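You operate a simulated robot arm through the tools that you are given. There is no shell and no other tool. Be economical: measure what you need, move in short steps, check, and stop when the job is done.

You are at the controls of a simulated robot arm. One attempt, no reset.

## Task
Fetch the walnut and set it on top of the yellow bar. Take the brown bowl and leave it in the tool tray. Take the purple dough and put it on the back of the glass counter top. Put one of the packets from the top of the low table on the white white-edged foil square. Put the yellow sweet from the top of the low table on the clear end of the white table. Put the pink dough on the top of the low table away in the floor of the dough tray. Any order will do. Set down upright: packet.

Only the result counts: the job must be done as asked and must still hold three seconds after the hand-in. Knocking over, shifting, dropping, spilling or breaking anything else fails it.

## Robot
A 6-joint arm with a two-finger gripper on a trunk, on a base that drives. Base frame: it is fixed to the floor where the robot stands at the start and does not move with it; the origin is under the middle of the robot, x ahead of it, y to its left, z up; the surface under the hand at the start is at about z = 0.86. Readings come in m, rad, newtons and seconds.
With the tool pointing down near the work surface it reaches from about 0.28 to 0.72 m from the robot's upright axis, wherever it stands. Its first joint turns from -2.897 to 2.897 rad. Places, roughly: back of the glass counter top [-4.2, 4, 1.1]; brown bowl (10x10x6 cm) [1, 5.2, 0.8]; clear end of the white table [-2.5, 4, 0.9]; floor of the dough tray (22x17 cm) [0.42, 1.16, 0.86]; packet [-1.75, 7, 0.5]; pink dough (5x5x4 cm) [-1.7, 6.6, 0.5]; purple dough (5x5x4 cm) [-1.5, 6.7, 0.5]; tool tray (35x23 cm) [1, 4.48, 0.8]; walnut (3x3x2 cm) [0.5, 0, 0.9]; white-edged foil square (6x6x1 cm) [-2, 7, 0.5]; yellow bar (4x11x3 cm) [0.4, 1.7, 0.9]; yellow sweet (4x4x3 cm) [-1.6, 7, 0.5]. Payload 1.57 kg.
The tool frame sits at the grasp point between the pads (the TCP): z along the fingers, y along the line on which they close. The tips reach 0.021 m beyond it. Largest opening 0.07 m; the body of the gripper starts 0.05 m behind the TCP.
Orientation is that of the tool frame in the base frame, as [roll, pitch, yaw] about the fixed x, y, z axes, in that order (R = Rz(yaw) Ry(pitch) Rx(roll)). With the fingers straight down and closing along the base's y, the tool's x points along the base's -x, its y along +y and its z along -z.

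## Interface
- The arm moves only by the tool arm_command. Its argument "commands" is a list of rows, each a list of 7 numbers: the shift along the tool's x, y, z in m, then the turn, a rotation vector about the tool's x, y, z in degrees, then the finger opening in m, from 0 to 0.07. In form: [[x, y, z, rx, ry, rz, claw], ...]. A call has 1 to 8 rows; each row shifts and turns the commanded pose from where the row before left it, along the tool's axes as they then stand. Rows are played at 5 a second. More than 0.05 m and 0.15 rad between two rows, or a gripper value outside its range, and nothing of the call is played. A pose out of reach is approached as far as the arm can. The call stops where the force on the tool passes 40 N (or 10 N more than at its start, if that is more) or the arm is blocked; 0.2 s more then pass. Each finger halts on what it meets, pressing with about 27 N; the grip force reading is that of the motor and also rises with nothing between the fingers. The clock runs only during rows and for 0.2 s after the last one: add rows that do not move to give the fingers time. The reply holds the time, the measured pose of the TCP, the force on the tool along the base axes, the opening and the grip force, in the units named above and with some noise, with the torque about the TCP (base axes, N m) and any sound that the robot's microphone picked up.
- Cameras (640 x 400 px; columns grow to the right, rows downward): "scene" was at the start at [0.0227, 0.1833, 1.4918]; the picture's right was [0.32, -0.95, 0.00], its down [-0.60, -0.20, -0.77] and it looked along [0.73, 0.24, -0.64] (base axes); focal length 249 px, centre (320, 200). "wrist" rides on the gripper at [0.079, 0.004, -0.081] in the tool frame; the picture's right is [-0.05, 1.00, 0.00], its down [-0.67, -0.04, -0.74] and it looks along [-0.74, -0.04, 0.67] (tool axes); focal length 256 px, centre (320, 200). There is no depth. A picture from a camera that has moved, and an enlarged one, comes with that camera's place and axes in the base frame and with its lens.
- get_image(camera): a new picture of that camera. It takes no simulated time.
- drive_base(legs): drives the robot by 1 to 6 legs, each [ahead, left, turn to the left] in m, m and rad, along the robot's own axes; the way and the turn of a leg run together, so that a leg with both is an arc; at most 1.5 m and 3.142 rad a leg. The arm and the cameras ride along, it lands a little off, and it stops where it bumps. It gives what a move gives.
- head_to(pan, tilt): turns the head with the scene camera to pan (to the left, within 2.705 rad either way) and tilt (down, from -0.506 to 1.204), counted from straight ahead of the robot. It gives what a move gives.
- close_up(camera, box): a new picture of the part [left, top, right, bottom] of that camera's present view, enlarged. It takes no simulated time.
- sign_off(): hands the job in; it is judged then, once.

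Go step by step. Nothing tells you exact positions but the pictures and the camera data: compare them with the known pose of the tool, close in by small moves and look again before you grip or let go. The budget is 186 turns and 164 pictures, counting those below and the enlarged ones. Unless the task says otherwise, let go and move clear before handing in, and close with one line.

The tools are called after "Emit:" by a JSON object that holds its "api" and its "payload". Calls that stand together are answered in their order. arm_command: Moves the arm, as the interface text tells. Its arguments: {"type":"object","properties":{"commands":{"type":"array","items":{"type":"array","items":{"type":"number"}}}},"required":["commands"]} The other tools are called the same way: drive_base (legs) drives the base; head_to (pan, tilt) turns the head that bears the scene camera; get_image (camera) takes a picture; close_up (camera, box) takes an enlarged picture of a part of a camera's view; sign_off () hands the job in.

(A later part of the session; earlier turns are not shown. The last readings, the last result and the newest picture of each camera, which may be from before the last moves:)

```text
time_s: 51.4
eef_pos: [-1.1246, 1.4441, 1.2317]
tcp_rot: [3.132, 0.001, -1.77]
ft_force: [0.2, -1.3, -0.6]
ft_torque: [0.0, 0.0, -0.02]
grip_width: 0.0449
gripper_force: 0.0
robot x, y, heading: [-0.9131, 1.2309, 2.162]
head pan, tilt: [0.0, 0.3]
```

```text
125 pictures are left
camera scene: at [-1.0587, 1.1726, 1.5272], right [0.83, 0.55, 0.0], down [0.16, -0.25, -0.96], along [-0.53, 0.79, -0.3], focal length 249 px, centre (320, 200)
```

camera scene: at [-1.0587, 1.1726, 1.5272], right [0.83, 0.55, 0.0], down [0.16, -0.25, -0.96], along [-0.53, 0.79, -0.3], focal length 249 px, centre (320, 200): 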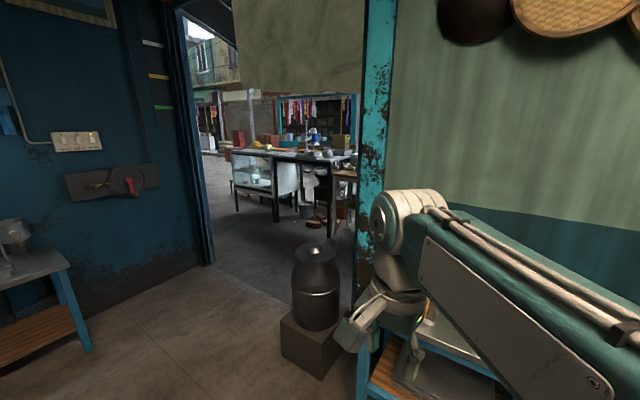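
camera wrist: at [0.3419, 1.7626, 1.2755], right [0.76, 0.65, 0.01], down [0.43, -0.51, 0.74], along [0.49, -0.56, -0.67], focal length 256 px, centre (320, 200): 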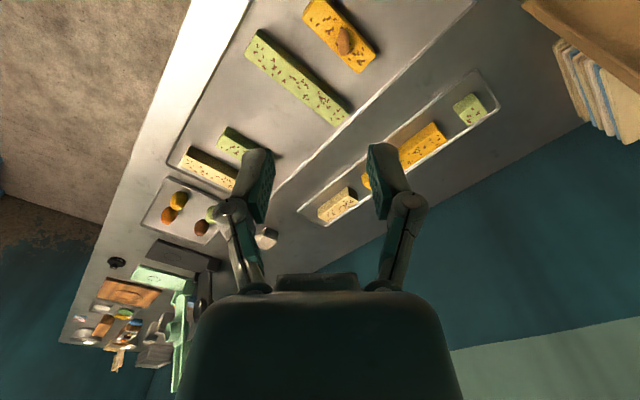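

The doorway spans about x −3.5 to −1.55 at y≈2.55, with a pot stand on its right side. I'll drive through at x≈−2.75.

Emit:
{"api": "drive_base", "payload": {"legs": [[0, 0, -0.591], [0.2, 1.45, 0], [0.75, 0.39, 0]]}}

Emit:
{"api": "get_image", "payload": {"camera": "scene"}}

```text
time_s: 64.4
eef_pos: [-2.8554, 2.4338, 1.2317]
tcp_rot: [3.132, 0.0, -2.317]
ft_force: [0.6, 0.5, 0.6]
ft_torque: [0.01, -0.01, 0.04]
grip_width: 0.0449
gripper_force: 0.0
robot x, y, heading: [-2.786, 2.136, 1.608]
head pan, tilt: [0.0, 0.3]
```

```text
124 pictures are left
camera scene: at [-2.9414, 2.1672, 1.5273], right [1.0, 0.04, 0.0], down [0.01, -0.3, -0.96], along [-0.04, 0.95, -0.3], focal length 249 px, centre (320, 200)
```

scene: 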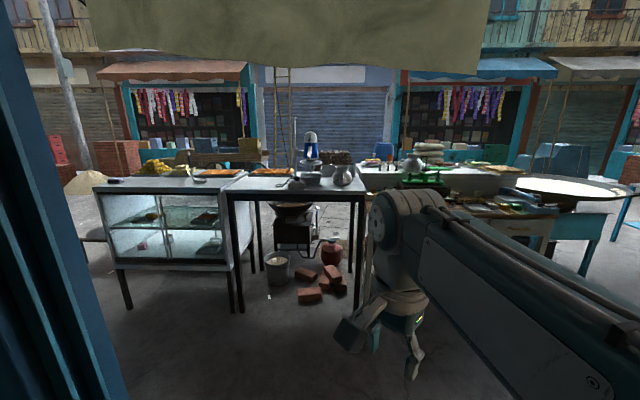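

I'm at the doorway and the street stalls are ahead. I'll move out to y≈3.0 and look right toward the bowl.

Emit:
{"api": "drive_base", "payload": {"legs": [[0.85, 0, -0.037]]}}

Emit:
{"api": "get_image", "payload": {"camera": "scene"}}

Emit:
{"api": "head_to", "payload": {"pan": -1.2, "tilt": 0.3}}

Emit:
{"api": "get_image", "payload": {"camera": "scene"}}

```text
time_s: 68.9
eef_pos: [-2.8621, 3.2836, 1.2312]
tcp_rot: [3.133, 0.002, -2.357]
ft_force: [-0.7, 0.5, 0.5]
ft_torque: [0.02, -0.01, 0.0]
grip_width: 0.045
gripper_force: 0.1
robot x, y, heading: [-2.8075, 2.9867, 1.574]
head pan, tilt: [0.0, 0.3]
```

```text
123 pictures are left
camera scene: at [-2.9582, 3.0206, 1.5272], right [1.0, 0.0, 0.0], down [0.0, -0.3, -0.96], along [0.0, 0.96, -0.3], focal length 249 px, centre (320, 200)
```

scene: 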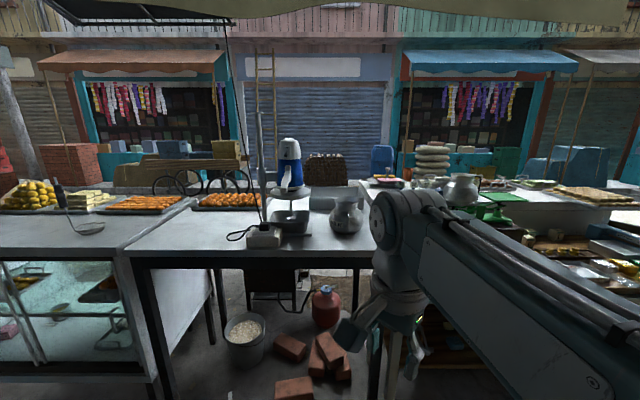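

```text
time_s: 70.3
eef_pos: [-2.8627, 3.2826, 1.2318]
tcp_rot: [3.13, 0.002, -2.355]
ft_force: [-0.5, -0.2, 0.3]
ft_torque: [-0.02, 0.0, 0.01]
grip_width: 0.0452
gripper_force: 0.1
robot x, y, heading: [-2.805, 2.9855, 1.573]
head pan, tilt: [-1.201, 0.3]
```

```text
122 pictures are left
camera scene: at [-2.871, 2.9612, 1.5273], right [0.36, -0.93, 0.0], down [-0.27, -0.11, -0.96], along [0.89, 0.35, -0.3], focal length 249 px, centre (320, 200)
```

scene: 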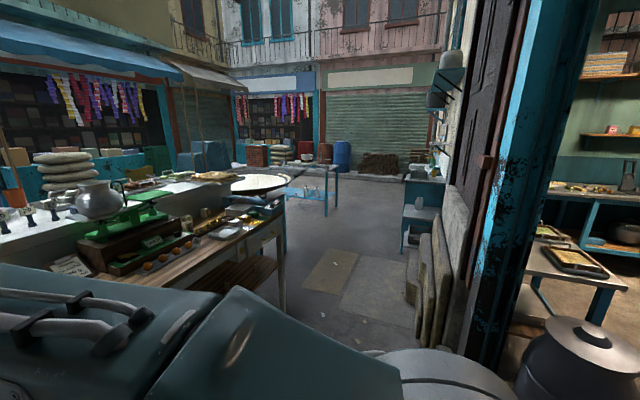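

The blue table with the bowl stands further along the street, near (1, 4.5–5.2). I'll turn to face +x and drive down the lane between the stalls and the wall.

Emit:
{"api": "drive_base", "payload": {"legs": [[0, 0.0, -1.573], [0.9, 0.35, 0]]}}

Emit:
{"api": "head_to", "payload": {"pan": 0.2, "tilt": 0.4}}

Emit:
{"api": "get_image", "payload": {"camera": "scene"}}

```text
time_s: 79.0
eef_pos: [-1.6265, 3.4446, 1.2321]
tcp_rot: [3.133, 0.001, 2.391]
ft_force: [0.2, 0.1, -0.8]
ft_torque: [0.01, 0.02, -0.01]
grip_width: 0.0451
gripper_force: 0.0
robot x, y, heading: [-1.9205, 3.3777, 0.044]
head pan, tilt: [-1.201, 0.3]
```

```text
time_s: 80.6
eef_pos: [-1.6282, 3.445, 1.233]
tcp_rot: [3.133, 0.002, 2.392]
ft_force: [-0.1, -0.2, 0.2]
ft_torque: [0.0, 0.0, -0.03]
grip_width: 0.0449
gripper_force: 0.1
robot x, y, heading: [-1.9192, 3.3776, 0.035]
head pan, tilt: [0.201, 0.4]
```

```text
121 pictures are left
camera scene: at [-1.8945, 3.5508, 1.5179], right [0.23, -0.97, 0.0], down [-0.38, -0.09, -0.92], along [0.9, 0.22, -0.39], focal length 249 px, centre (320, 200)
```

scene: 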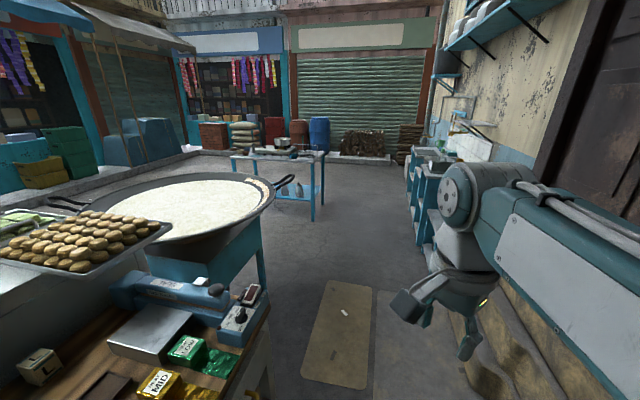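

Emit:
{"api": "drive_base", "payload": {"legs": [[1.5, -0.05, -0.035], [0.5, 0, 0]]}}

Emit:
{"api": "head_to", "payload": {"pan": 0.9, "tilt": 0.5}}

Emit:
{"api": "get_image", "payload": {"camera": "scene"}}

```text
refused: leg 1 is longer than a leg can be; nothing moved
```

```text
time_s: 81.6
eef_pos: [-1.6279, 3.4452, 1.2319]
tcp_rot: [3.132, 0.003, 2.391]
ft_force: [-0.2, 0.2, -0.2]
ft_torque: [0.01, 0.01, 0.0]
grip_width: 0.0452
gripper_force: 0.1
robot x, y, heading: [-1.9233, 3.3793, 0.037]
head pan, tilt: [0.901, 0.499]
```

```text
120 pictures are left
camera scene: at [-1.9307, 3.6024, 1.5088], right [0.81, -0.59, 0.0], down [-0.28, -0.39, -0.88], along [0.52, 0.71, -0.48], focal length 249 px, centre (320, 200)
```

scene: 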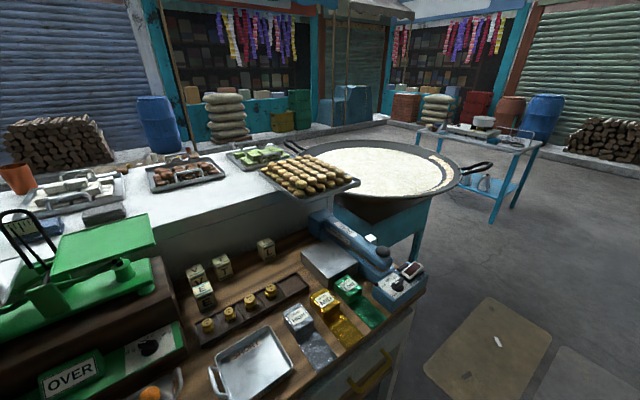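

Emit:
{"api": "drive_base", "payload": {"legs": [[1.45, -0.05, -0.037], [0.5, 0, 0]]}}

Emit:
{"api": "get_image", "payload": {"camera": "scene"}}

```text
time_s: 91.5
eef_pos: [0.3366, 3.4965, 1.2325]
tcp_rot: [3.132, 0.003, 2.4]
ft_force: [0.7, 0.3, 0.1]
ft_torque: [0.0, 0.01, -0.01]
grip_width: 0.0449
gripper_force: 0.0
robot x, y, heading: [0.0485, 3.4269, 0.041]
head pan, tilt: [0.901, 0.499]
```

```text
119 pictures are left
camera scene: at [0.0314, 3.6512, 1.5088], right [0.81, -0.58, 0.0], down [-0.28, -0.39, -0.88], along [0.51, 0.71, -0.48], focal length 249 px, centre (320, 200)
```

scene: 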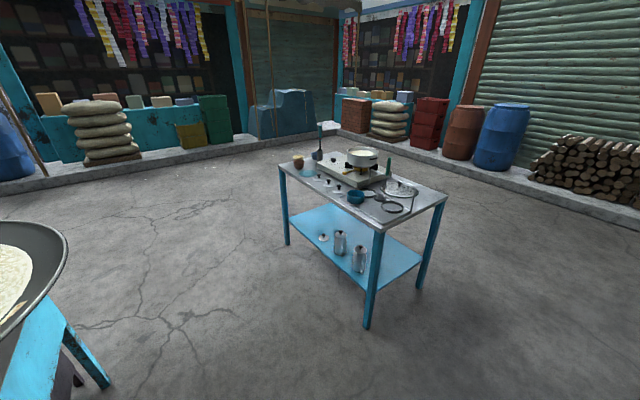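

The tool table occupies x 0.85–1.45, y 4.3–5.4, with the bowl at its far left. I'll drive to its −x side.

Emit:
{"api": "drive_base", "payload": {"legs": [[0.38, 0, -0.041], [0, 1.4, 0]]}}

Emit:
{"api": "head_to", "payload": {"pan": 0.15, "tilt": 0.8}}

Emit:
{"api": "get_image", "payload": {"camera": "scene"}}

```text
time_s: 100.4
eef_pos: [0.7105, 4.8764, 1.2313]
tcp_rot: [3.134, 0.001, 2.366]
ft_force: [0.2, -0.5, 0.0]
ft_torque: [0.01, -0.02, -0.02]
grip_width: 0.0451
gripper_force: 0.1
robot x, y, heading: [0.4141, 4.8113, 0.01]
head pan, tilt: [0.901, 0.499]
```

```text
time_s: 101.5
eef_pos: [0.7097, 4.8776, 1.2323]
tcp_rot: [3.134, 0.002, 2.368]
ft_force: [0.7, 0.7, 0.5]
ft_torque: [-0.02, 0.01, -0.01]
grip_width: 0.0448
gripper_force: 0.0
robot x, y, heading: [0.4121, 4.8135, 0.013]
head pan, tilt: [0.15, 0.799]
```

```text
118 pictures are left
camera scene: at [0.4337, 4.9831, 1.4829], right [0.16, -0.99, 0.0], down [-0.71, -0.12, -0.7], along [0.69, 0.11, -0.72], focal length 249 px, centre (320, 200)
```

scene: 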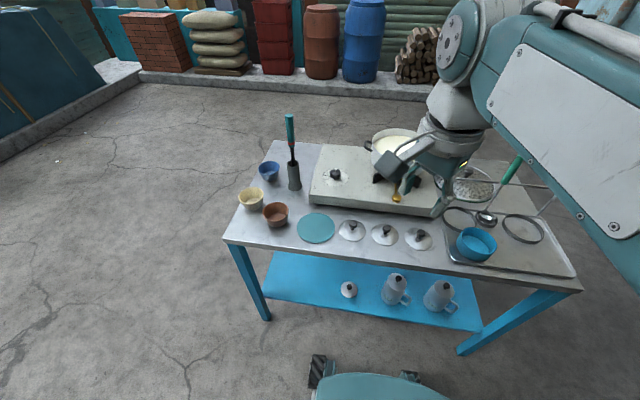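

Emit:
{"api": "close_up", "payload": {"camera": "scene", "box": [420, 140, 600, 290]}}

Emit:
{"api": "close_up", "payload": {"camera": "scene", "box": [220, 140, 360, 250]}}

```text
2.67 times, centred on (510, 215) of scene
camera zoom: at [0.4337, 4.9831, 1.4829], right [0.16, -0.99, 0.0], down [-0.71, -0.12, -0.7], along [0.69, 0.11, -0.72], focal length 663 px, centre (-187, 160)
```

zoom: 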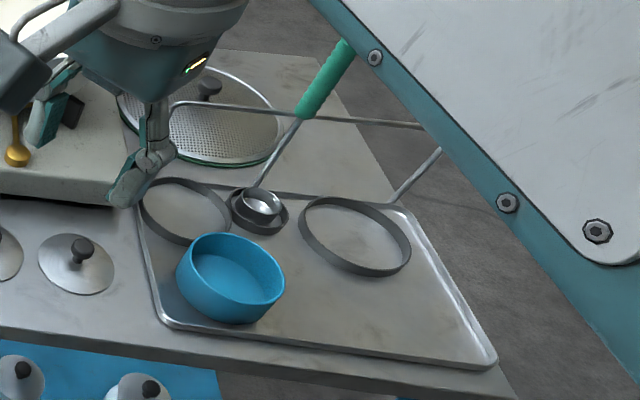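

```text
3.64 times, centred on (290, 195) of scene
camera zoom: at [0.4337, 4.9831, 1.4829], right [0.16, -0.99, 0.0], down [-0.71, -0.12, -0.7], along [0.69, 0.11, -0.72], focal length 904 px, centre (429, 218)
```

zoom: 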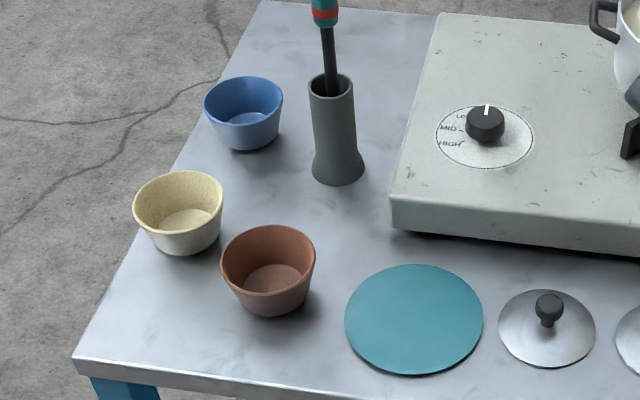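

The brown bowl is at about (0.95, 5.21). In the tray there's a free spot near (0.945, 4.41). I'll turn the gripper to close along y and approach the bowl's near (−y) rim.

Emit:
{"api": "arm_command", "payload": {"commands": [[0, 0, 0, 0, 0, -8.5, 0.045], [0, 0, 0, 0, 0, -8.5, 0.045], [0, 0, 0, 0, 0, -8.5, 0.045], [0, 0, 0, 0, 0, -8.5, 0.045], [0, 0, 0, 0, 0, -8.5, 0.045], [0, 0, 0, 0, 0, -1.8, 0.045], [0, 0.045, 0, 0, 0, 0, 0.045], [0, 0.045, 0, 0, 0, 0, 0.045]]}}

Emit:
{"api": "arm_command", "payload": {"commands": [[0, 0.05, 0, 0, 0, 0, 0.045], [0, 0.05, 0, 0, 0, 0, 0.045], [0, 0.05, 0, 0, 0, 0, 0.045], [0, 0.05, 0, 0, 0, 0, 0.045], [-0.04, 0, 0.03, 0, 0, 0, 0.045], [-0.04, 0, 0.03, 0, 0, 0, 0.045], [-0.04, 0, 0.03, 0, 0, 0, 0.045], [-0.04, 0, 0.03, 0, 0, 0, 0.045]]}}

Emit:
{"api": "get_image", "payload": {"camera": "wrist"}}

Emit:
{"api": "get_image", "payload": {"camera": "scene"}}

```text
time_s: 103.3
eef_pos: [0.7107, 4.9689, 1.2293]
tcp_rot: [3.136, 0.007, 3.139]
ft_force: [-0.8, 0.0, 0.4]
ft_torque: [0.0, 0.0, -0.01]
grip_width: 0.0452
gripper_force: 0.1
robot x, y, heading: [0.4151, 4.8138, 0.012]
head pan, tilt: [0.15, 0.799]
```

```text
time_s: 105.1
eef_pos: [0.8734, 5.1701, 1.1133]
tcp_rot: [3.138, 0.007, -3.14]
ft_force: [-0.3, -1.0, 0.3]
ft_torque: [-0.01, -0.04, 0.0]
grip_width: 0.045
gripper_force: 0.1
robot x, y, heading: [0.4151, 4.8172, 0.01]
head pan, tilt: [0.15, 0.799]
```

```text
115 pictures are left
camera wrist: at [0.7917, 5.1726, 1.1953], right [0.05, 1.0, 0.01], down [0.66, -0.04, 0.75], along [0.75, -0.04, -0.66], focal length 256 px, centre (320, 200)
```

wrist: 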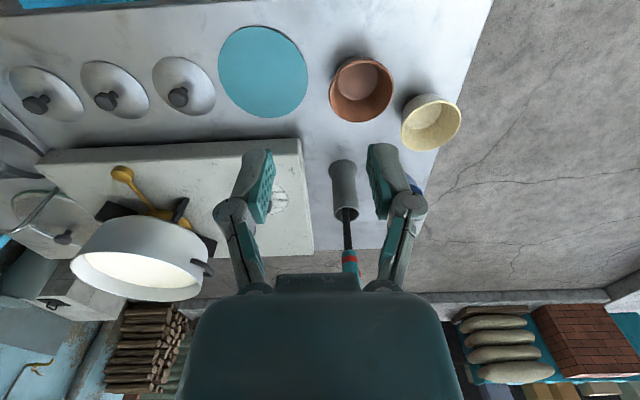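

```text
114 pictures are left
camera scene: at [0.4349, 4.9855, 1.4826], right [0.16, -0.99, 0.0], down [-0.71, -0.12, -0.7], along [0.69, 0.11, -0.72], focal length 249 px, centre (320, 200)
```

scene: 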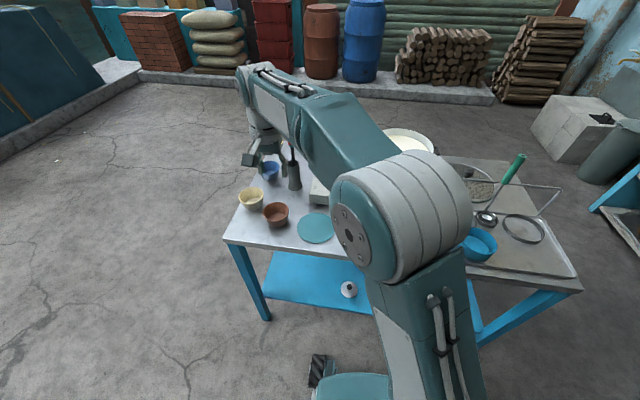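

Emit:
{"api": "arm_command", "payload": {"commands": [[-0.04, 0.0, 0.03, 0, 0, 0, 0.045], [-0.04, 0.002, 0.03, 0, 0, 0, 0.045], [0, 0, 0.04, 0, 0, 0, 0.045], [0, 0, 0.04, 0, 0, 0, 0.045], [0, 0, 0.04, 0, 0, 0, 0.045], [0, 0, 0, 0, 0, 0, 0.045]]}}

Emit:
{"api": "get_image", "payload": {"camera": "wrist"}}

Emit:
{"api": "close_up", "payload": {"camera": "scene", "box": [220, 140, 360, 250]}}

```text
time_s: 106.5
eef_pos: [0.9541, 5.1682, 0.935]
tcp_rot: [3.136, 0.008, 3.14]
ft_force: [-0.1, -0.7, 0.3]
ft_torque: [0.02, 0.0, -0.05]
grip_width: 0.045
gripper_force: 0.1
robot x, y, heading: [0.4123, 4.8153, 0.01]
head pan, tilt: [0.15, 0.799]
```

```text
113 pictures are left
camera wrist: at [0.8733, 5.1711, 1.0165], right [0.05, 1.0, 0.01], down [0.66, -0.04, 0.75], along [0.75, -0.04, -0.66], focal length 256 px, centre (320, 200)
```

wrist: 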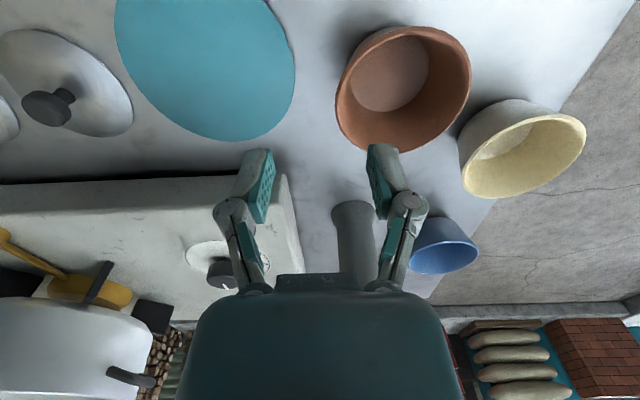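

```text
3.64 times, centred on (290, 195) of scene
camera zoom: at [0.4353, 4.985, 1.4826], right [0.16, -0.99, 0.0], down [-0.71, -0.12, -0.7], along [0.69, 0.11, -0.72], focal length 904 px, centre (429, 218)
```

zoom: 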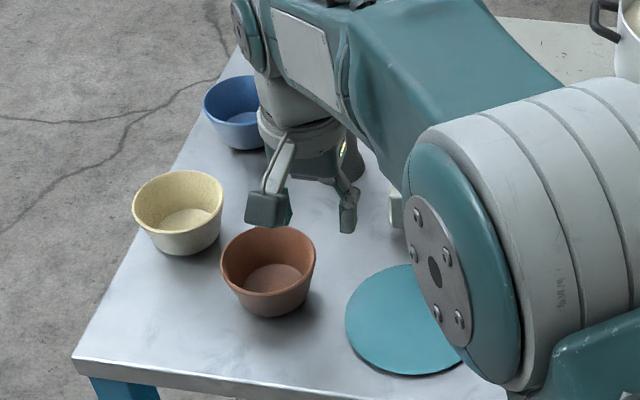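

The near rim is at y≈5.177. I'll shift +1 cm in y and lower so the fingers straddle the wall.

Emit:
{"api": "arm_command", "payload": {"commands": [[0.003, 0.011, 0, 0, 0, 0, 0.045], [0, 0, 0.035, 0, 0, 0, 0.045], [0, 0, 0.02, 0, 0, 0, 0.045], [0, 0, 0, 0, 0, 0, 0.045]]}}

Emit:
{"api": "get_image", "payload": {"camera": "wrist"}}

Emit:
{"api": "close_up", "payload": {"camera": "scene", "box": [220, 140, 360, 250]}}

```text
time_s: 107.5
eef_pos: [0.9497, 5.1797, 0.8801]
tcp_rot: [3.137, 0.006, 3.14]
ft_force: [-1.1, 0.4, -0.1]
ft_torque: [-0.01, 0.0, -0.02]
grip_width: 0.0451
gripper_force: 0.1
robot x, y, heading: [0.4156, 4.8137, 0.011]
head pan, tilt: [0.15, 0.799]
```

```text
111 pictures are left
camera wrist: at [0.8697, 5.1834, 0.9629], right [0.05, 1.0, 0.01], down [0.66, -0.04, 0.75], along [0.75, -0.04, -0.66], focal length 256 px, centre (320, 200)
```

wrist: 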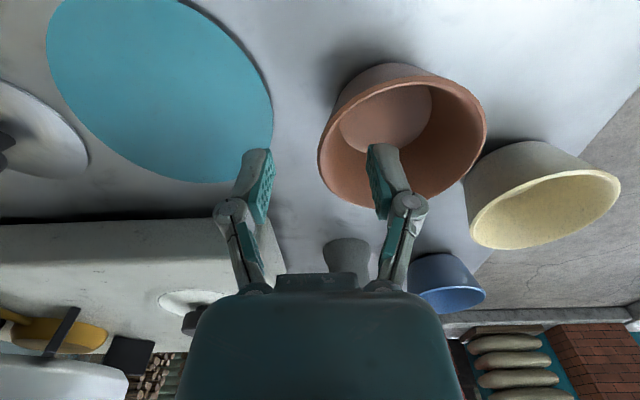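

```text
3.64 times, centred on (290, 195) of scene
camera zoom: at [0.4353, 4.9852, 1.4826], right [0.16, -0.99, 0.0], down [-0.71, -0.12, -0.7], along [0.69, 0.11, -0.72], focal length 904 px, centre (429, 218)
```

zoom: 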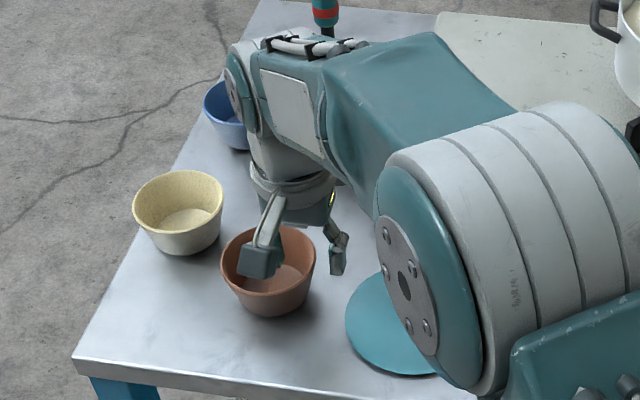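

Emit:
{"api": "arm_command", "payload": {"commands": [[0, 0, 0.012, 0, 0, 0, 0.045], [0, 0, 0.01, 0, 0, 0, 0.045], [0, 0, 0, 0, 0, 0, 0.045]]}}

Emit:
{"api": "get_image", "payload": {"camera": "wrist"}}

```text
time_s: 108.3
eef_pos: [0.9492, 5.182, 0.857]
tcp_rot: [3.136, 0.006, 3.141]
ft_force: [-1.1, 0.1, 0.1]
ft_torque: [0.02, -0.02, 0.03]
grip_width: 0.0448
gripper_force: 0.0
robot x, y, heading: [0.4187, 4.8171, 0.01]
head pan, tilt: [0.15, 0.799]
```

```text
109 pictures are left
camera wrist: at [0.869, 5.1854, 0.9394], right [0.05, 1.0, 0.01], down [0.66, -0.04, 0.75], along [0.75, -0.04, -0.66], focal length 256 px, centre (320, 200)
```

wrist: 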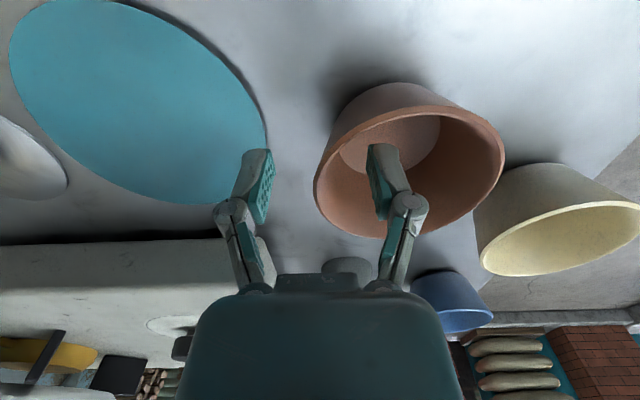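

The fingers straddle the rim, so I'll close.

Emit:
{"api": "arm_command", "payload": {"commands": [[0, 0, 0, 0, 0, 0, 0.03], [0, 0, 0, 0, 0, 0, 0.015], [0, 0, 0, 0, 0, 0, 0.002], [0, 0, 0, 0, 0, 0, 0.0], [0, 0, 0, 0, 0, 0, 0.0]]}}

Emit:
{"api": "get_image", "payload": {"camera": "wrist"}}

```text
time_s: 109.5
eef_pos: [0.9508, 5.1819, 0.8592]
tcp_rot: [3.137, 0.006, 3.14]
ft_force: [-0.3, 1.7, 8.3]
ft_torque: [0.36, 0.25, -0.06]
grip_width: 0.006
gripper_force: 27.0
robot x, y, heading: [0.4184, 4.8147, 0.011]
head pan, tilt: [0.15, 0.799]
```

```text
108 pictures are left
camera wrist: at [0.8691, 5.1854, 0.9401], right [0.05, 1.0, 0.01], down [0.66, -0.04, 0.75], along [0.75, -0.04, -0.66], focal length 256 px, centre (320, 200)
```

wrist: 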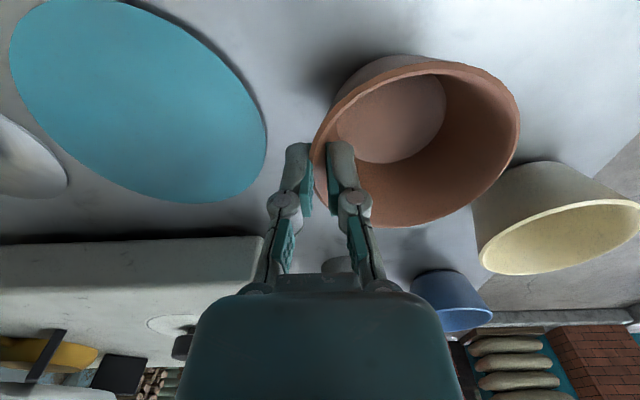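

Emit:
{"api": "arm_command", "payload": {"commands": [[0, 0, -0.02, 0, 0, 0, 0.0], [0, 0, -0.03, 0, 0, 0, 0.0], [0, 0, -0.05, 0, 0, 0, 0.0], [0, 0, -0.05, 0, 0, 0, 0.0], [0, 0, -0.05, 0, 0, 0, 0.0], [0, 0, -0.03, 0, 0, 0, 0.0]]}}

Emit:
{"api": "get_image", "payload": {"camera": "wrist"}}

Emit:
{"api": "close_up", "payload": {"camera": "scene", "box": [200, 100, 360, 225]}}

```text
time_s: 110.9
eef_pos: [0.9524, 5.1803, 1.0875]
tcp_rot: [3.135, 0.004, 3.139]
ft_force: [0.4, -0.2, -1.4]
ft_torque: [-0.06, 0.05, 0.01]
grip_width: 0.0062
gripper_force: 27.2
robot x, y, heading: [0.4131, 4.8179, 0.009]
head pan, tilt: [0.15, 0.799]
```

```text
107 pictures are left
camera wrist: at [0.8706, 5.1845, 1.1687], right [0.05, 1.0, 0.0], down [0.66, -0.04, 0.75], along [0.75, -0.04, -0.66], focal length 256 px, centre (320, 200)
```

wrist: 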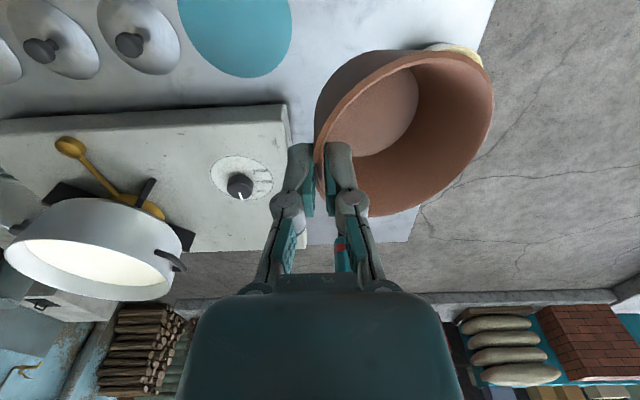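

```text
3.20 times, centred on (280, 162) of scene
camera zoom: at [0.4353, 4.9849, 1.4826], right [0.16, -0.99, 0.0], down [-0.71, -0.12, -0.7], along [0.69, 0.11, -0.72], focal length 796 px, centre (448, 320)
```

zoom: 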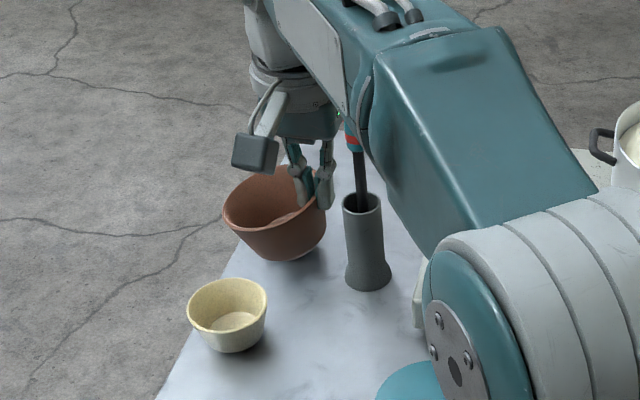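

The bowl is held. I'll retract toward the robot, then drive right to face the tray.

Emit:
{"api": "arm_command", "payload": {"commands": [[0.04, 0, -0.02, 0, 0, 0, 0.0], [0.04, 0, -0.02, 0, 0, 0, 0.0], [0.04, 0, -0.02, 0, 0, 0, 0.0], [0.04, 0, -0.02, 0, 0, 0, 0.0], [0.0, -0.05, 0, 0, 0, 0, 0.0], [0.0, -0.05, 0, 0, 0, 0, 0.0], [0.0, -0.05, 0, 0, 0, 0, 0.0], [0.0, -0.05, 0, 0, 0, 0, 0.0]]}}

Emit:
{"api": "drive_base", "payload": {"legs": [[0, -0.37, -0.01]]}}

Emit:
{"api": "get_image", "payload": {"camera": "scene"}}

Emit:
{"api": "get_image", "payload": {"camera": "wrist"}}

```text
time_s: 112.7
eef_pos: [0.7884, 4.9792, 1.1631]
tcp_rot: [3.138, 0.008, -3.141]
ft_force: [1.2, -0.6, -1.4]
ft_torque: [-0.03, 0.0, 0.0]
grip_width: 0.0058
gripper_force: 27.0
robot x, y, heading: [0.4113, 4.8146, 0.011]
head pan, tilt: [0.15, 0.799]
```

```text
time_s: 115.0
eef_pos: [0.7924, 4.6078, 1.162]
tcp_rot: [3.14, 0.006, 3.136]
ft_force: [-0.4, 1.2, -1.2]
ft_torque: [-0.11, 0.02, 0.04]
grip_width: 0.006
gripper_force: 27.1
robot x, y, heading: [0.4156, 4.4422, 0.003]
head pan, tilt: [0.15, 0.799]
```

```text
105 pictures are left
camera scene: at [0.4383, 4.6136, 1.4822], right [0.16, -0.99, 0.0], down [-0.71, -0.12, -0.7], along [0.69, 0.11, -0.72], focal length 249 px, centre (320, 200)
```

scene: 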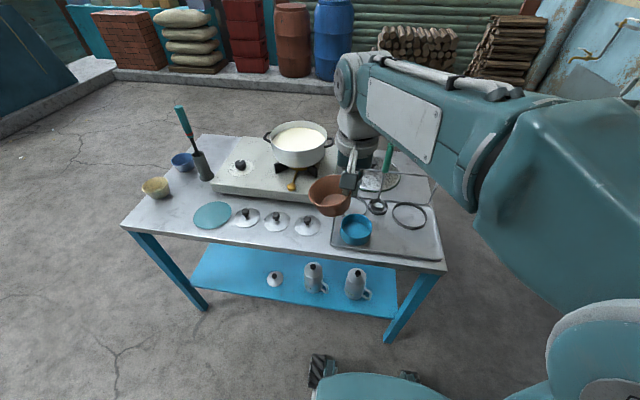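

```text
104 pictures are left
camera wrist: at [0.7113, 4.6125, 1.2438], right [0.06, 1.0, 0.0], down [0.66, -0.04, 0.75], along [0.75, -0.04, -0.66], focal length 256 px, centre (320, 200)
```

wrist: 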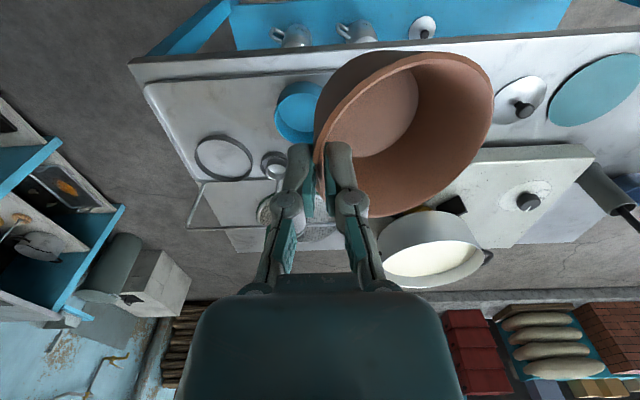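

Emit:
{"api": "close_up", "payload": {"camera": "scene", "box": [300, 130, 460, 280]}}

```text
2.67 times, centred on (380, 205) of scene
camera zoom: at [0.4383, 4.6136, 1.4822], right [0.16, -0.99, 0.0], down [-0.71, -0.12, -0.7], along [0.69, 0.11, -0.72], focal length 663 px, centre (160, 187)
```

zoom: 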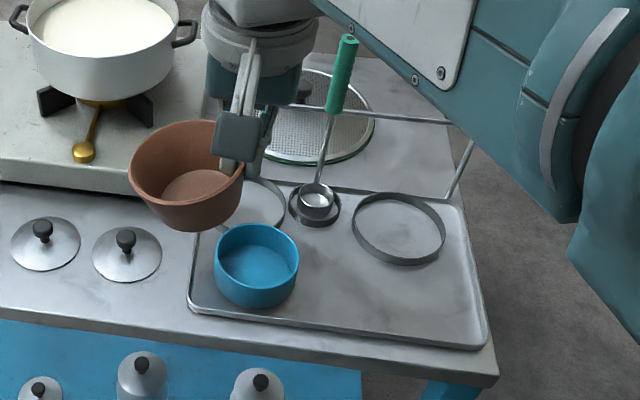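

Target for the bowl base centre is (0.948, 4.41), so the TCP should be at y≈4.378. I'll move over it and descend.

Emit:
{"api": "arm_command", "payload": {"commands": [[0, -0.046, 0, 0, 0, 0, 0.0], [0, -0.046, 0, 0, 0, 0, 0.0], [0, -0.046, 0, 0, 0, 0, 0.0], [0, -0.046, 0, 0, 0, 0, 0.0], [0, -0.046, 0, 0, 0, 0, 0.0], [-0.04, 0, 0.02, 0, 0, 0, 0.0], [-0.04, 0, 0.02, 0, 0, 0, 0.0], [-0.04, 0, 0.02, 0, 0, 0, 0.0]]}}

Emit:
{"api": "arm_command", "payload": {"commands": [[-0.035, 0, 0.03, 0, 0, 0, 0.0], [0, 0, 0.045, 0, 0, 0, 0.0], [0, 0, 0.045, 0, 0, 0, 0.0], [0, 0, 0.03, 0, 0, 0, 0.0], [0, 0, 0, 0, 0, 0, 0.0]]}}

Emit:
{"api": "get_image", "payload": {"camera": "wrist"}}

Emit:
{"api": "close_up", "payload": {"camera": "scene", "box": [300, 130, 460, 280]}}

```text
time_s: 116.8
eef_pos: [0.9139, 4.3768, 1.1029]
tcp_rot: [3.136, 0.006, 3.138]
ft_force: [-0.7, -0.6, -1.0]
ft_torque: [-0.03, -0.05, -0.02]
grip_width: 0.0062
gripper_force: 27.5
robot x, y, heading: [0.4155, 4.443, 0.01]
head pan, tilt: [0.15, 0.799]
```

```text
time_s: 118.0
eef_pos: [0.9512, 4.3764, 0.9522]
tcp_rot: [3.135, 0.007, 3.137]
ft_force: [-0.1, 0.1, -1.0]
ft_torque: [0.01, 0.0, -0.03]
grip_width: 0.0061
gripper_force: 26.8
robot x, y, heading: [0.4161, 4.4393, 0.002]
head pan, tilt: [0.15, 0.799]
```

```text
102 pictures are left
camera wrist: at [0.87, 4.3789, 1.0348], right [0.06, 1.0, 0.01], down [0.66, -0.04, 0.75], along [0.75, -0.04, -0.66], focal length 256 px, centre (320, 200)
```

wrist: 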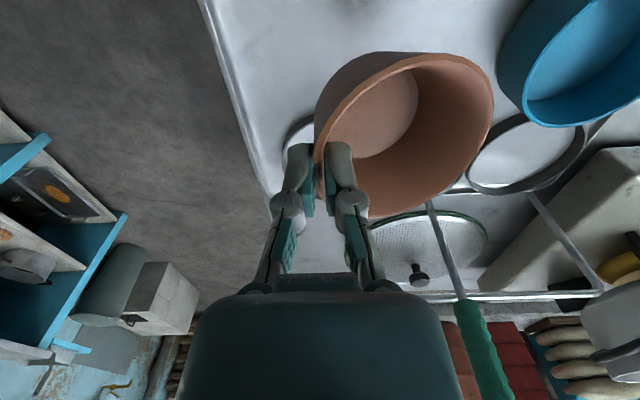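

```text
2.67 times, centred on (380, 205) of scene
camera zoom: at [0.4394, 4.6076, 1.4829], right [0.16, -0.99, 0.0], down [-0.71, -0.11, -0.7], along [0.69, 0.11, -0.72], focal length 663 px, centre (160, 187)
```

zoom: 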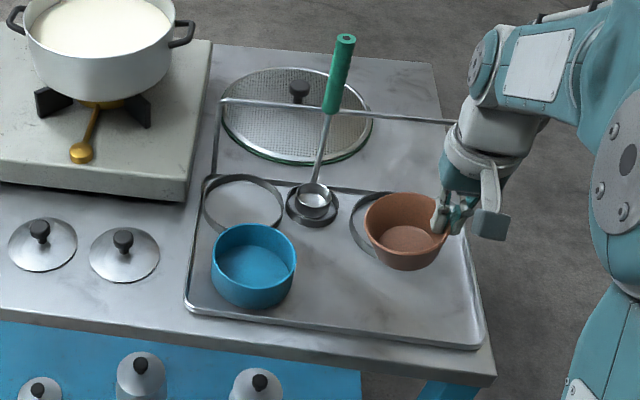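

Emit:
{"api": "arm_command", "payload": {"commands": [[0.006, 0, 0.04, 0, 0, 0, 0.0], [0, 0, 0.03, 0, 0, 0, 0.0], [0, 0, 0, 0, 0, 0, 0.0]]}}

Emit:
{"api": "close_up", "payload": {"camera": "scene", "box": [350, 180, 450, 260]}}

Emit:
{"api": "get_image", "payload": {"camera": "wrist"}}

```text
time_s: 118.8
eef_pos: [0.9429, 4.3755, 0.8813]
tcp_rot: [3.136, 0.009, 3.136]
ft_force: [0.0, 0.3, -0.9]
ft_torque: [-0.02, 0.01, 0.02]
grip_width: 0.0058
gripper_force: 27.0
robot x, y, heading: [0.4179, 4.4415, 0.008]
head pan, tilt: [0.15, 0.799]
```

```text
5.00 times, centred on (400, 220) of scene
camera zoom: at [0.4394, 4.6076, 1.4829], right [0.16, -0.99, 0.0], down [-0.71, -0.11, -0.7], along [0.69, 0.11, -0.72], focal length 1243 px, centre (-80, 100)
```

zoom: 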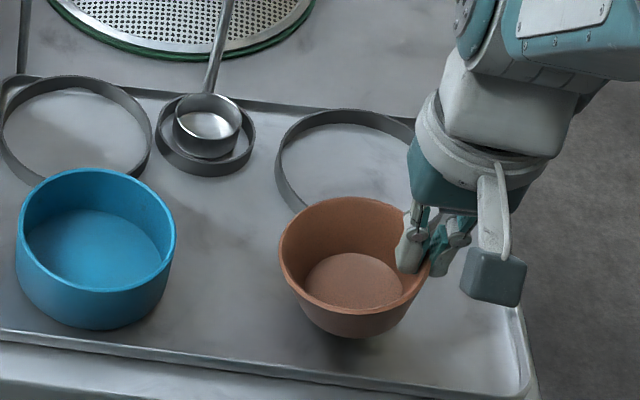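

```text
99 pictures are left
camera wrist: at [0.8619, 4.3785, 0.9628], right [0.06, 1.0, 0.01], down [0.66, -0.04, 0.75], along [0.75, -0.04, -0.66], focal length 256 px, centre (320, 200)
```

wrist: 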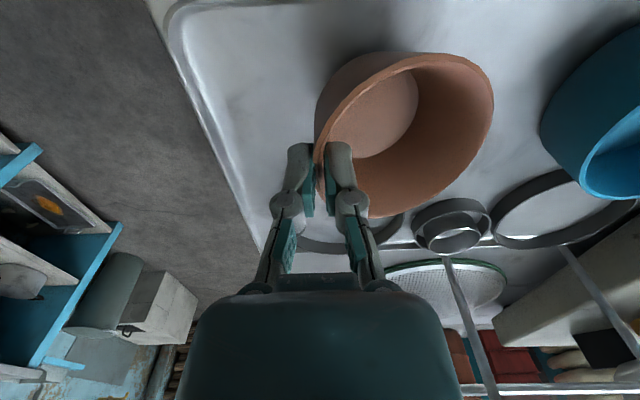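

Emit:
{"api": "arm_command", "payload": {"commands": [[0, 0, 0.008, 0, 0, 0, 0.0], [0, 0, 0.005, 0, 0, 0, 0.0], [0, 0, 0, 0, 0, 0, 0.0]]}}

Emit:
{"api": "arm_command", "payload": {"commands": [[0, 0, 0.003, 0, 0, 0, 0.0], [0, 0, 0, 0, 0, 0, 0.0]]}}

```text
time_s: 119.7
eef_pos: [0.9449, 4.3735, 0.8682]
tcp_rot: [3.134, 0.007, 3.136]
ft_force: [1.7, -1.7, 6.1]
ft_torque: [0.31, -0.05, -0.12]
grip_width: 0.0063
gripper_force: 27.1
robot x, y, heading: [0.4161, 4.4435, 0.008]
head pan, tilt: [0.15, 0.799]
```

```text
time_s: 120.2
eef_pos: [0.9438, 4.3741, 0.8645]
tcp_rot: [3.136, 0.006, 3.136]
ft_force: [1.2, -2.9, 6.6]
ft_torque: [0.31, 0.01, -0.09]
grip_width: 0.0063
gripper_force: 27.2
robot x, y, heading: [0.4172, 4.4414, 0.008]
head pan, tilt: [0.15, 0.799]
```

The bowl touches the tray floor at the expected height, so I'll release it.

Emit:
{"api": "arm_command", "payload": {"commands": [[0, 0, 0, 0, 0, 0, 0.01], [0, 0, 0, 0, 0, 0, 0.02], [0, 0, 0, 0, 0, 0, 0.035], [0, 0, 0, 0, 0, 0, 0.045], [0, 0, 0, 0, 0, 0, 0.045]]}}

Emit:
{"api": "get_image", "payload": {"camera": "wrist"}}

Emit:
{"api": "close_up", "payload": {"camera": "scene", "box": [350, 180, 450, 260]}}

```text
time_s: 121.5
eef_pos: [0.9436, 4.3753, 0.8652]
tcp_rot: [3.137, 0.007, 3.138]
ft_force: [0.4, 0.7, -0.5]
ft_torque: [0.0, 0.01, -0.03]
grip_width: 0.0452
gripper_force: 0.2
robot x, y, heading: [0.413, 4.4417, 0.003]
head pan, tilt: [0.15, 0.799]
```

```text
98 pictures are left
camera wrist: at [0.8625, 4.3781, 0.9471], right [0.06, 1.0, 0.01], down [0.66, -0.04, 0.75], along [0.75, -0.04, -0.66], focal length 256 px, centre (320, 200)
```

wrist: 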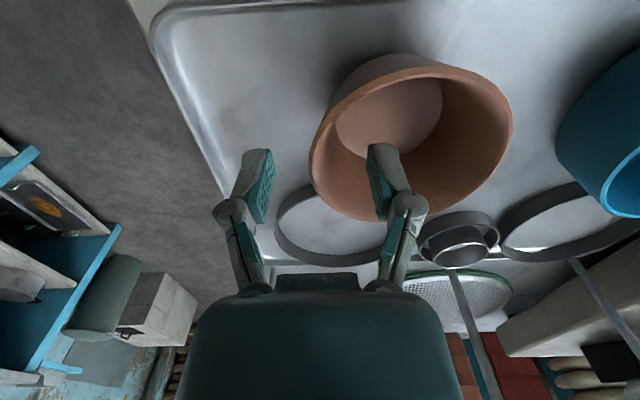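

```text
5.00 times, centred on (400, 220) of scene
camera zoom: at [0.4393, 4.6077, 1.4829], right [0.16, -0.99, 0.0], down [-0.71, -0.11, -0.7], along [0.69, 0.11, -0.72], focal length 1243 px, centre (-80, 100)
```

zoom: 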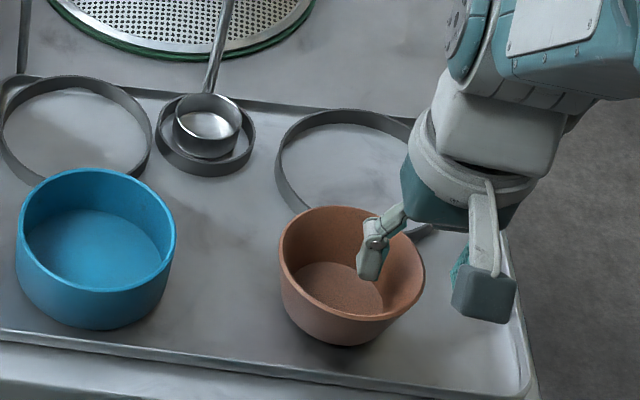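

The bowl sits flat in the tray, clear of everything. I'll rise, retract, and look toward the low table at (−1.7, 6.8).

Emit:
{"api": "arm_command", "payload": {"commands": [[0, 0, -0.03, 0, 0, 0, 0.045], [0, 0, -0.05, 0, 0, 0, 0.045], [0, 0, -0.05, 0, 0, 0, 0.045], [0, 0, -0.05, 0, 0, 0, 0.045], [0.04, 0, -0.03, 0, 0, 0, 0.045], [0.04, 0, -0.03, 0, 0, 0, 0.045], [0.04, 0, -0.03, 0, 0, 0, 0.045], [0.04, 0, -0.03, 0, 0, 0, 0.045]]}}

Emit:
{"api": "head_to", "payload": {"pan": 2.3, "tilt": 0.35}}

Emit:
{"api": "get_image", "payload": {"camera": "scene"}}

```text
time_s: 123.2
eef_pos: [0.7789, 4.3745, 1.1683]
tcp_rot: [3.135, 0.006, 3.14]
ft_force: [-0.3, -0.3, -0.5]
ft_torque: [0.03, 0.0, -0.02]
grip_width: 0.0451
gripper_force: 0.1
robot x, y, heading: [0.4175, 4.4392, 0.008]
head pan, tilt: [0.15, 0.799]
```

```text
time_s: 125.3
eef_pos: [0.7789, 4.3738, 1.167]
tcp_rot: [3.136, 0.007, 3.136]
ft_force: [-0.1, 0.3, -0.4]
ft_torque: [0.01, -0.03, -0.01]
grip_width: 0.0448
gripper_force: 0.0
robot x, y, heading: [0.4184, 4.4411, 0.005]
head pan, tilt: [2.3, 0.351]
```

```text
96 pictures are left
camera scene: at [0.296, 4.6642, 1.5226], right [0.74, 0.67, 0.0], down [0.23, -0.26, -0.94], along [-0.63, 0.7, -0.34], focal length 249 px, centre (320, 200)
```

scene: 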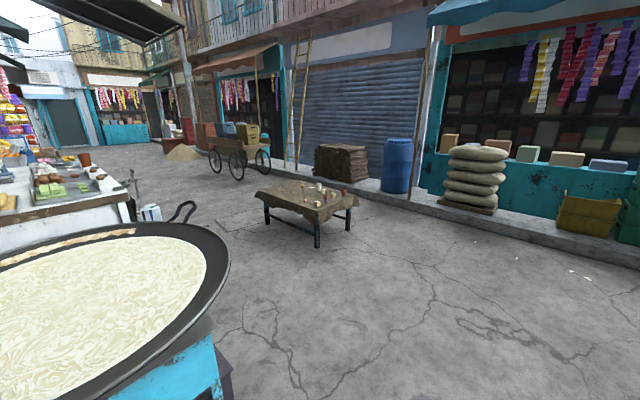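

The low table stands at x −2.5…−1.45, y 6.5…7.25. I'll drive around to its far side, facing back (−y), where the packets, foil and sweet are in reach.

Emit:
{"api": "drive_base", "payload": {"legs": [[0, 1.45, 0], [0, 0, -1.575], [-0.85, -0.55, 0], [-0.85, -0.55, 0]]}}

Emit:
{"api": "head_to", "payload": {"pan": -0.8, "tilt": 0.5}}

Emit:
{"api": "get_image", "payload": {"camera": "scene"}}

```text
time_s: 145.9
eef_pos: [-0.6764, 7.2564, 1.1672]
tcp_rot: [3.136, 0.006, 1.508]
ft_force: [0.5, -0.1, 0.2]
ft_torque: [-0.02, -0.03, 0.01]
grip_width: 0.0452
gripper_force: 0.1
robot x, y, heading: [-0.5858, 7.6117, -1.625]
head pan, tilt: [2.3, 0.351]
```

```text
time_s: 148.6
eef_pos: [-0.6764, 7.2567, 1.1673]
tcp_rot: [3.136, 0.007, 1.506]
ft_force: [-0.3, 0.2, 0.5]
ft_torque: [0.0, 0.03, 0.01]
grip_width: 0.0452
gripper_force: 0.1
robot x, y, heading: [-0.5885, 7.6126, -1.622]
head pan, tilt: [-0.799, 0.499]
```

```text
95 pictures are left
camera scene: at [-0.499, 7.6041, 1.5089], right [-0.66, 0.75, 0.0], down [0.36, 0.32, -0.88], along [-0.66, -0.58, -0.48], focal length 249 px, centre (320, 200)
```

scene: 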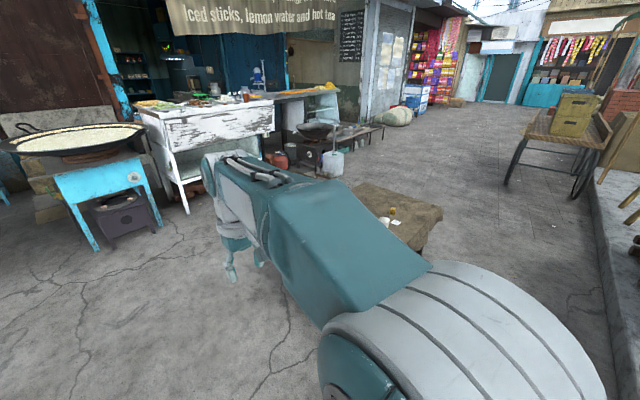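

Emit:
{"api": "drive_base", "payload": {"legs": [[0.09, -1.156, 0.051]]}}

Emit:
{"api": "head_to", "payload": {"pan": 0.1, "tilt": 0.95}}

Emit:
{"api": "get_image", "payload": {"camera": "scene"}}

Emit:
{"api": "get_image", "payload": {"camera": "wrist"}}

```text
time_s: 154.4
eef_pos: [-1.7978, 7.1905, 1.168]
tcp_rot: [3.136, 0.005, 1.555]
ft_force: [-0.5, 0.0, -0.2]
ft_torque: [-0.05, -0.02, -0.01]
grip_width: 0.0449
gripper_force: 0.0
robot x, y, heading: [-1.7284, 7.5506, -1.576]
head pan, tilt: [-0.799, 0.499]
```

```text
time_s: 155.6
eef_pos: [-1.7981, 7.19, 1.168]
tcp_rot: [3.137, 0.005, 1.556]
ft_force: [1.3, -0.2, 0.3]
ft_torque: [-0.02, -0.01, 0.0]
grip_width: 0.0449
gripper_force: 0.1
robot x, y, heading: [-1.7336, 7.5509, -1.575]
head pan, tilt: [0.099, 0.949]
```

```text
94 pictures are left
camera scene: at [-1.5666, 7.5374, 1.4714], right [-1.0, -0.1, 0.0], down [-0.08, 0.81, -0.58], along [0.06, -0.58, -0.81], focal length 249 px, centre (320, 200)
```

scene: 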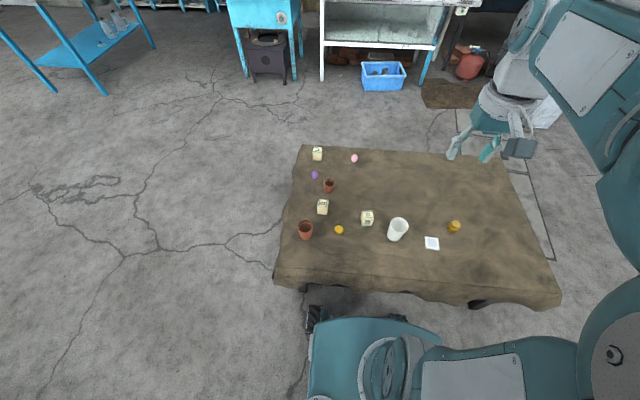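

```text
93 pictures are left
camera wrist: at [-1.7956, 7.2699, 1.2496], right [1.0, -0.07, 0.01], down [-0.05, -0.66, 0.75], along [-0.05, -0.75, -0.66], focal length 256 px, centre (320, 200)
```

wrist: 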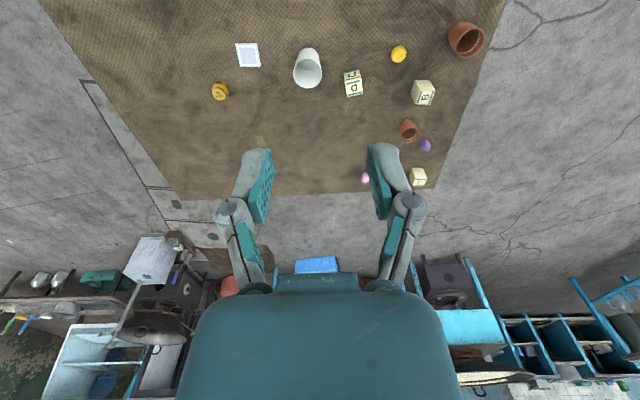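

Emit:
{"api": "close_up", "payload": {"camera": "wrist", "box": [200, 10, 500, 200]}}

Emit:
{"api": "close_up", "payload": {"camera": "scene", "box": [280, 135, 480, 260]}}

```text
2.11 times, centred on (350, 105) of wrist
camera zoom: at [-1.7956, 7.2699, 1.2496], right [1.0, -0.07, 0.01], down [-0.05, -0.66, 0.75], along [-0.05, -0.75, -0.66], focal length 539 px, centre (257, 400)
```

zoom: 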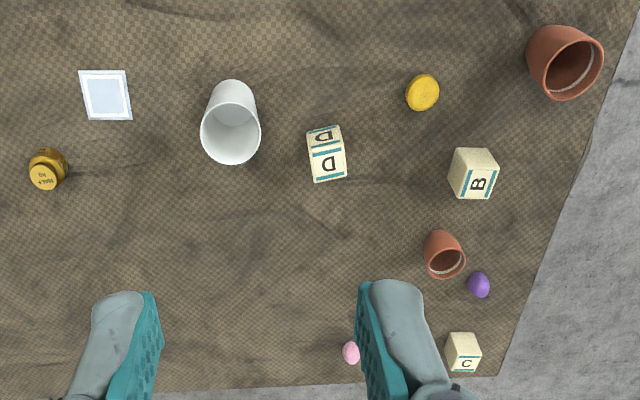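

```text
3.20 times, centred on (380, 198) of scene
camera zoom: at [-1.5666, 7.5374, 1.4714], right [-1.0, -0.1, 0.0], down [-0.08, 0.81, -0.58], along [0.06, -0.58, -0.81], focal length 796 px, centre (128, 208)
```

zoom: 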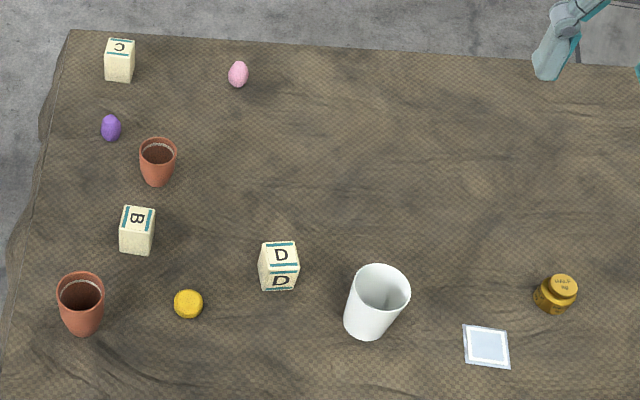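

Now I can see packets B, C, D, the foil at (−2.00, 7.02), the yellow sweet at (−1.60, 7.00), pink at (−1.67, 6.56) and purple at (−1.46, 6.70). I'll take packet D at about (−1.716, 6.94).

Emit:
{"api": "arm_command", "payload": {"commands": [[-0.041, 0.0137, 0.02, 0, 0, 0, 0.07], [-0.041, 0.0137, 0.02, 0, 0, 0, 0.07], [-0.041, 0.0137, 0.02, 0, 0, 0, 0.07], [-0.041, 0.0137, 0.02, 0, 0, 0, 0.07], [-0.041, 0.0137, 0.02, 0, 0, 0, 0.07], [-0.041, 0.0137, 0.02, 0, 0, 0, 0.07], [0, 0, 0.05, 0, 0, 0, 0.07], [0, 0, 0.05, 0, 0, 0, 0.07]]}}

Emit:
{"api": "arm_command", "payload": {"commands": [[0, 0, 0.05, 0, 0, 0, 0.07], [0, 0, 0.05, 0, 0, 0, 0.07], [0, 0, 0.05, 0, 0, 0, 0.07], [0, 0, 0.05, 0, 0, 0, 0.07], [0, 0, 0.03, 0, 0, 0, 0.07], [0, 0, 0, 0, 0, 0, 0.07]]}}

Emit:
{"api": "get_image", "payload": {"camera": "wrist"}}

Emit:
{"api": "close_up", "payload": {"camera": "scene", "box": [280, 135, 480, 260]}}

```text
time_s: 157.4
eef_pos: [-1.7188, 6.9403, 0.9514]
tcp_rot: [3.135, 0.009, 1.557]
ft_force: [-0.2, 0.0, 0.5]
ft_torque: [-0.02, 0.01, -0.04]
grip_width: 0.0697
gripper_force: 0.1
robot x, y, heading: [-1.7279, 7.5527, -1.569]
head pan, tilt: [0.099, 0.949]
```

```text
time_s: 158.8
eef_pos: [-1.7165, 6.941, 0.7164]
tcp_rot: [3.137, 0.006, 1.556]
ft_force: [-0.1, 0.2, 0.4]
ft_torque: [0.01, 0.02, 0.0]
grip_width: 0.07
gripper_force: 0.0
robot x, y, heading: [-1.7292, 7.5485, -1.573]
head pan, tilt: [0.099, 0.949]
```

```text
90 pictures are left
camera wrist: at [-1.7127, 7.0206, 0.799], right [1.0, -0.07, 0.01], down [-0.05, -0.66, 0.75], along [-0.05, -0.75, -0.66], focal length 256 px, centre (320, 200)
```

wrist: 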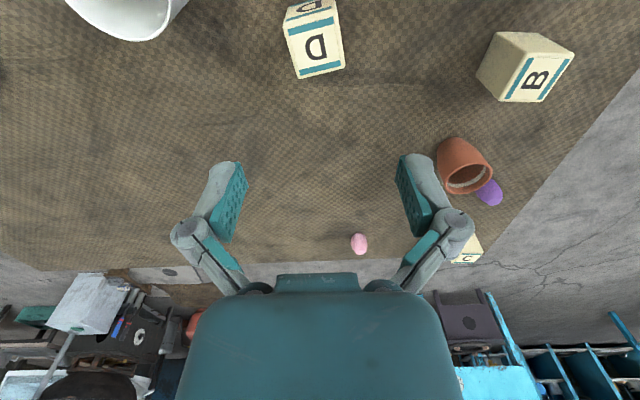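

```text
3.20 times, centred on (380, 198) of scene
camera zoom: at [-1.5663, 7.5356, 1.4713], right [-1.0, -0.1, 0.0], down [-0.08, 0.81, -0.58], along [0.06, -0.58, -0.81], focal length 796 px, centre (128, 208)
```

zoom: 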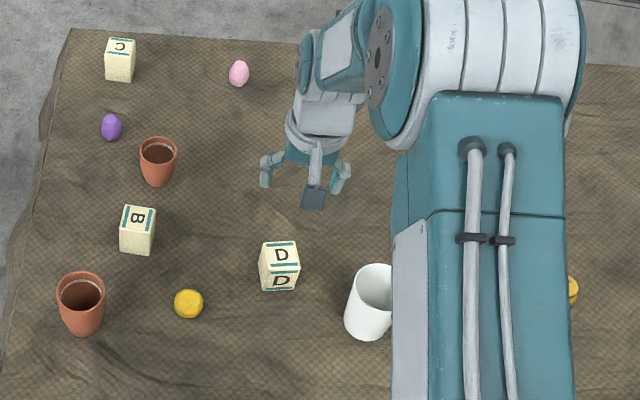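

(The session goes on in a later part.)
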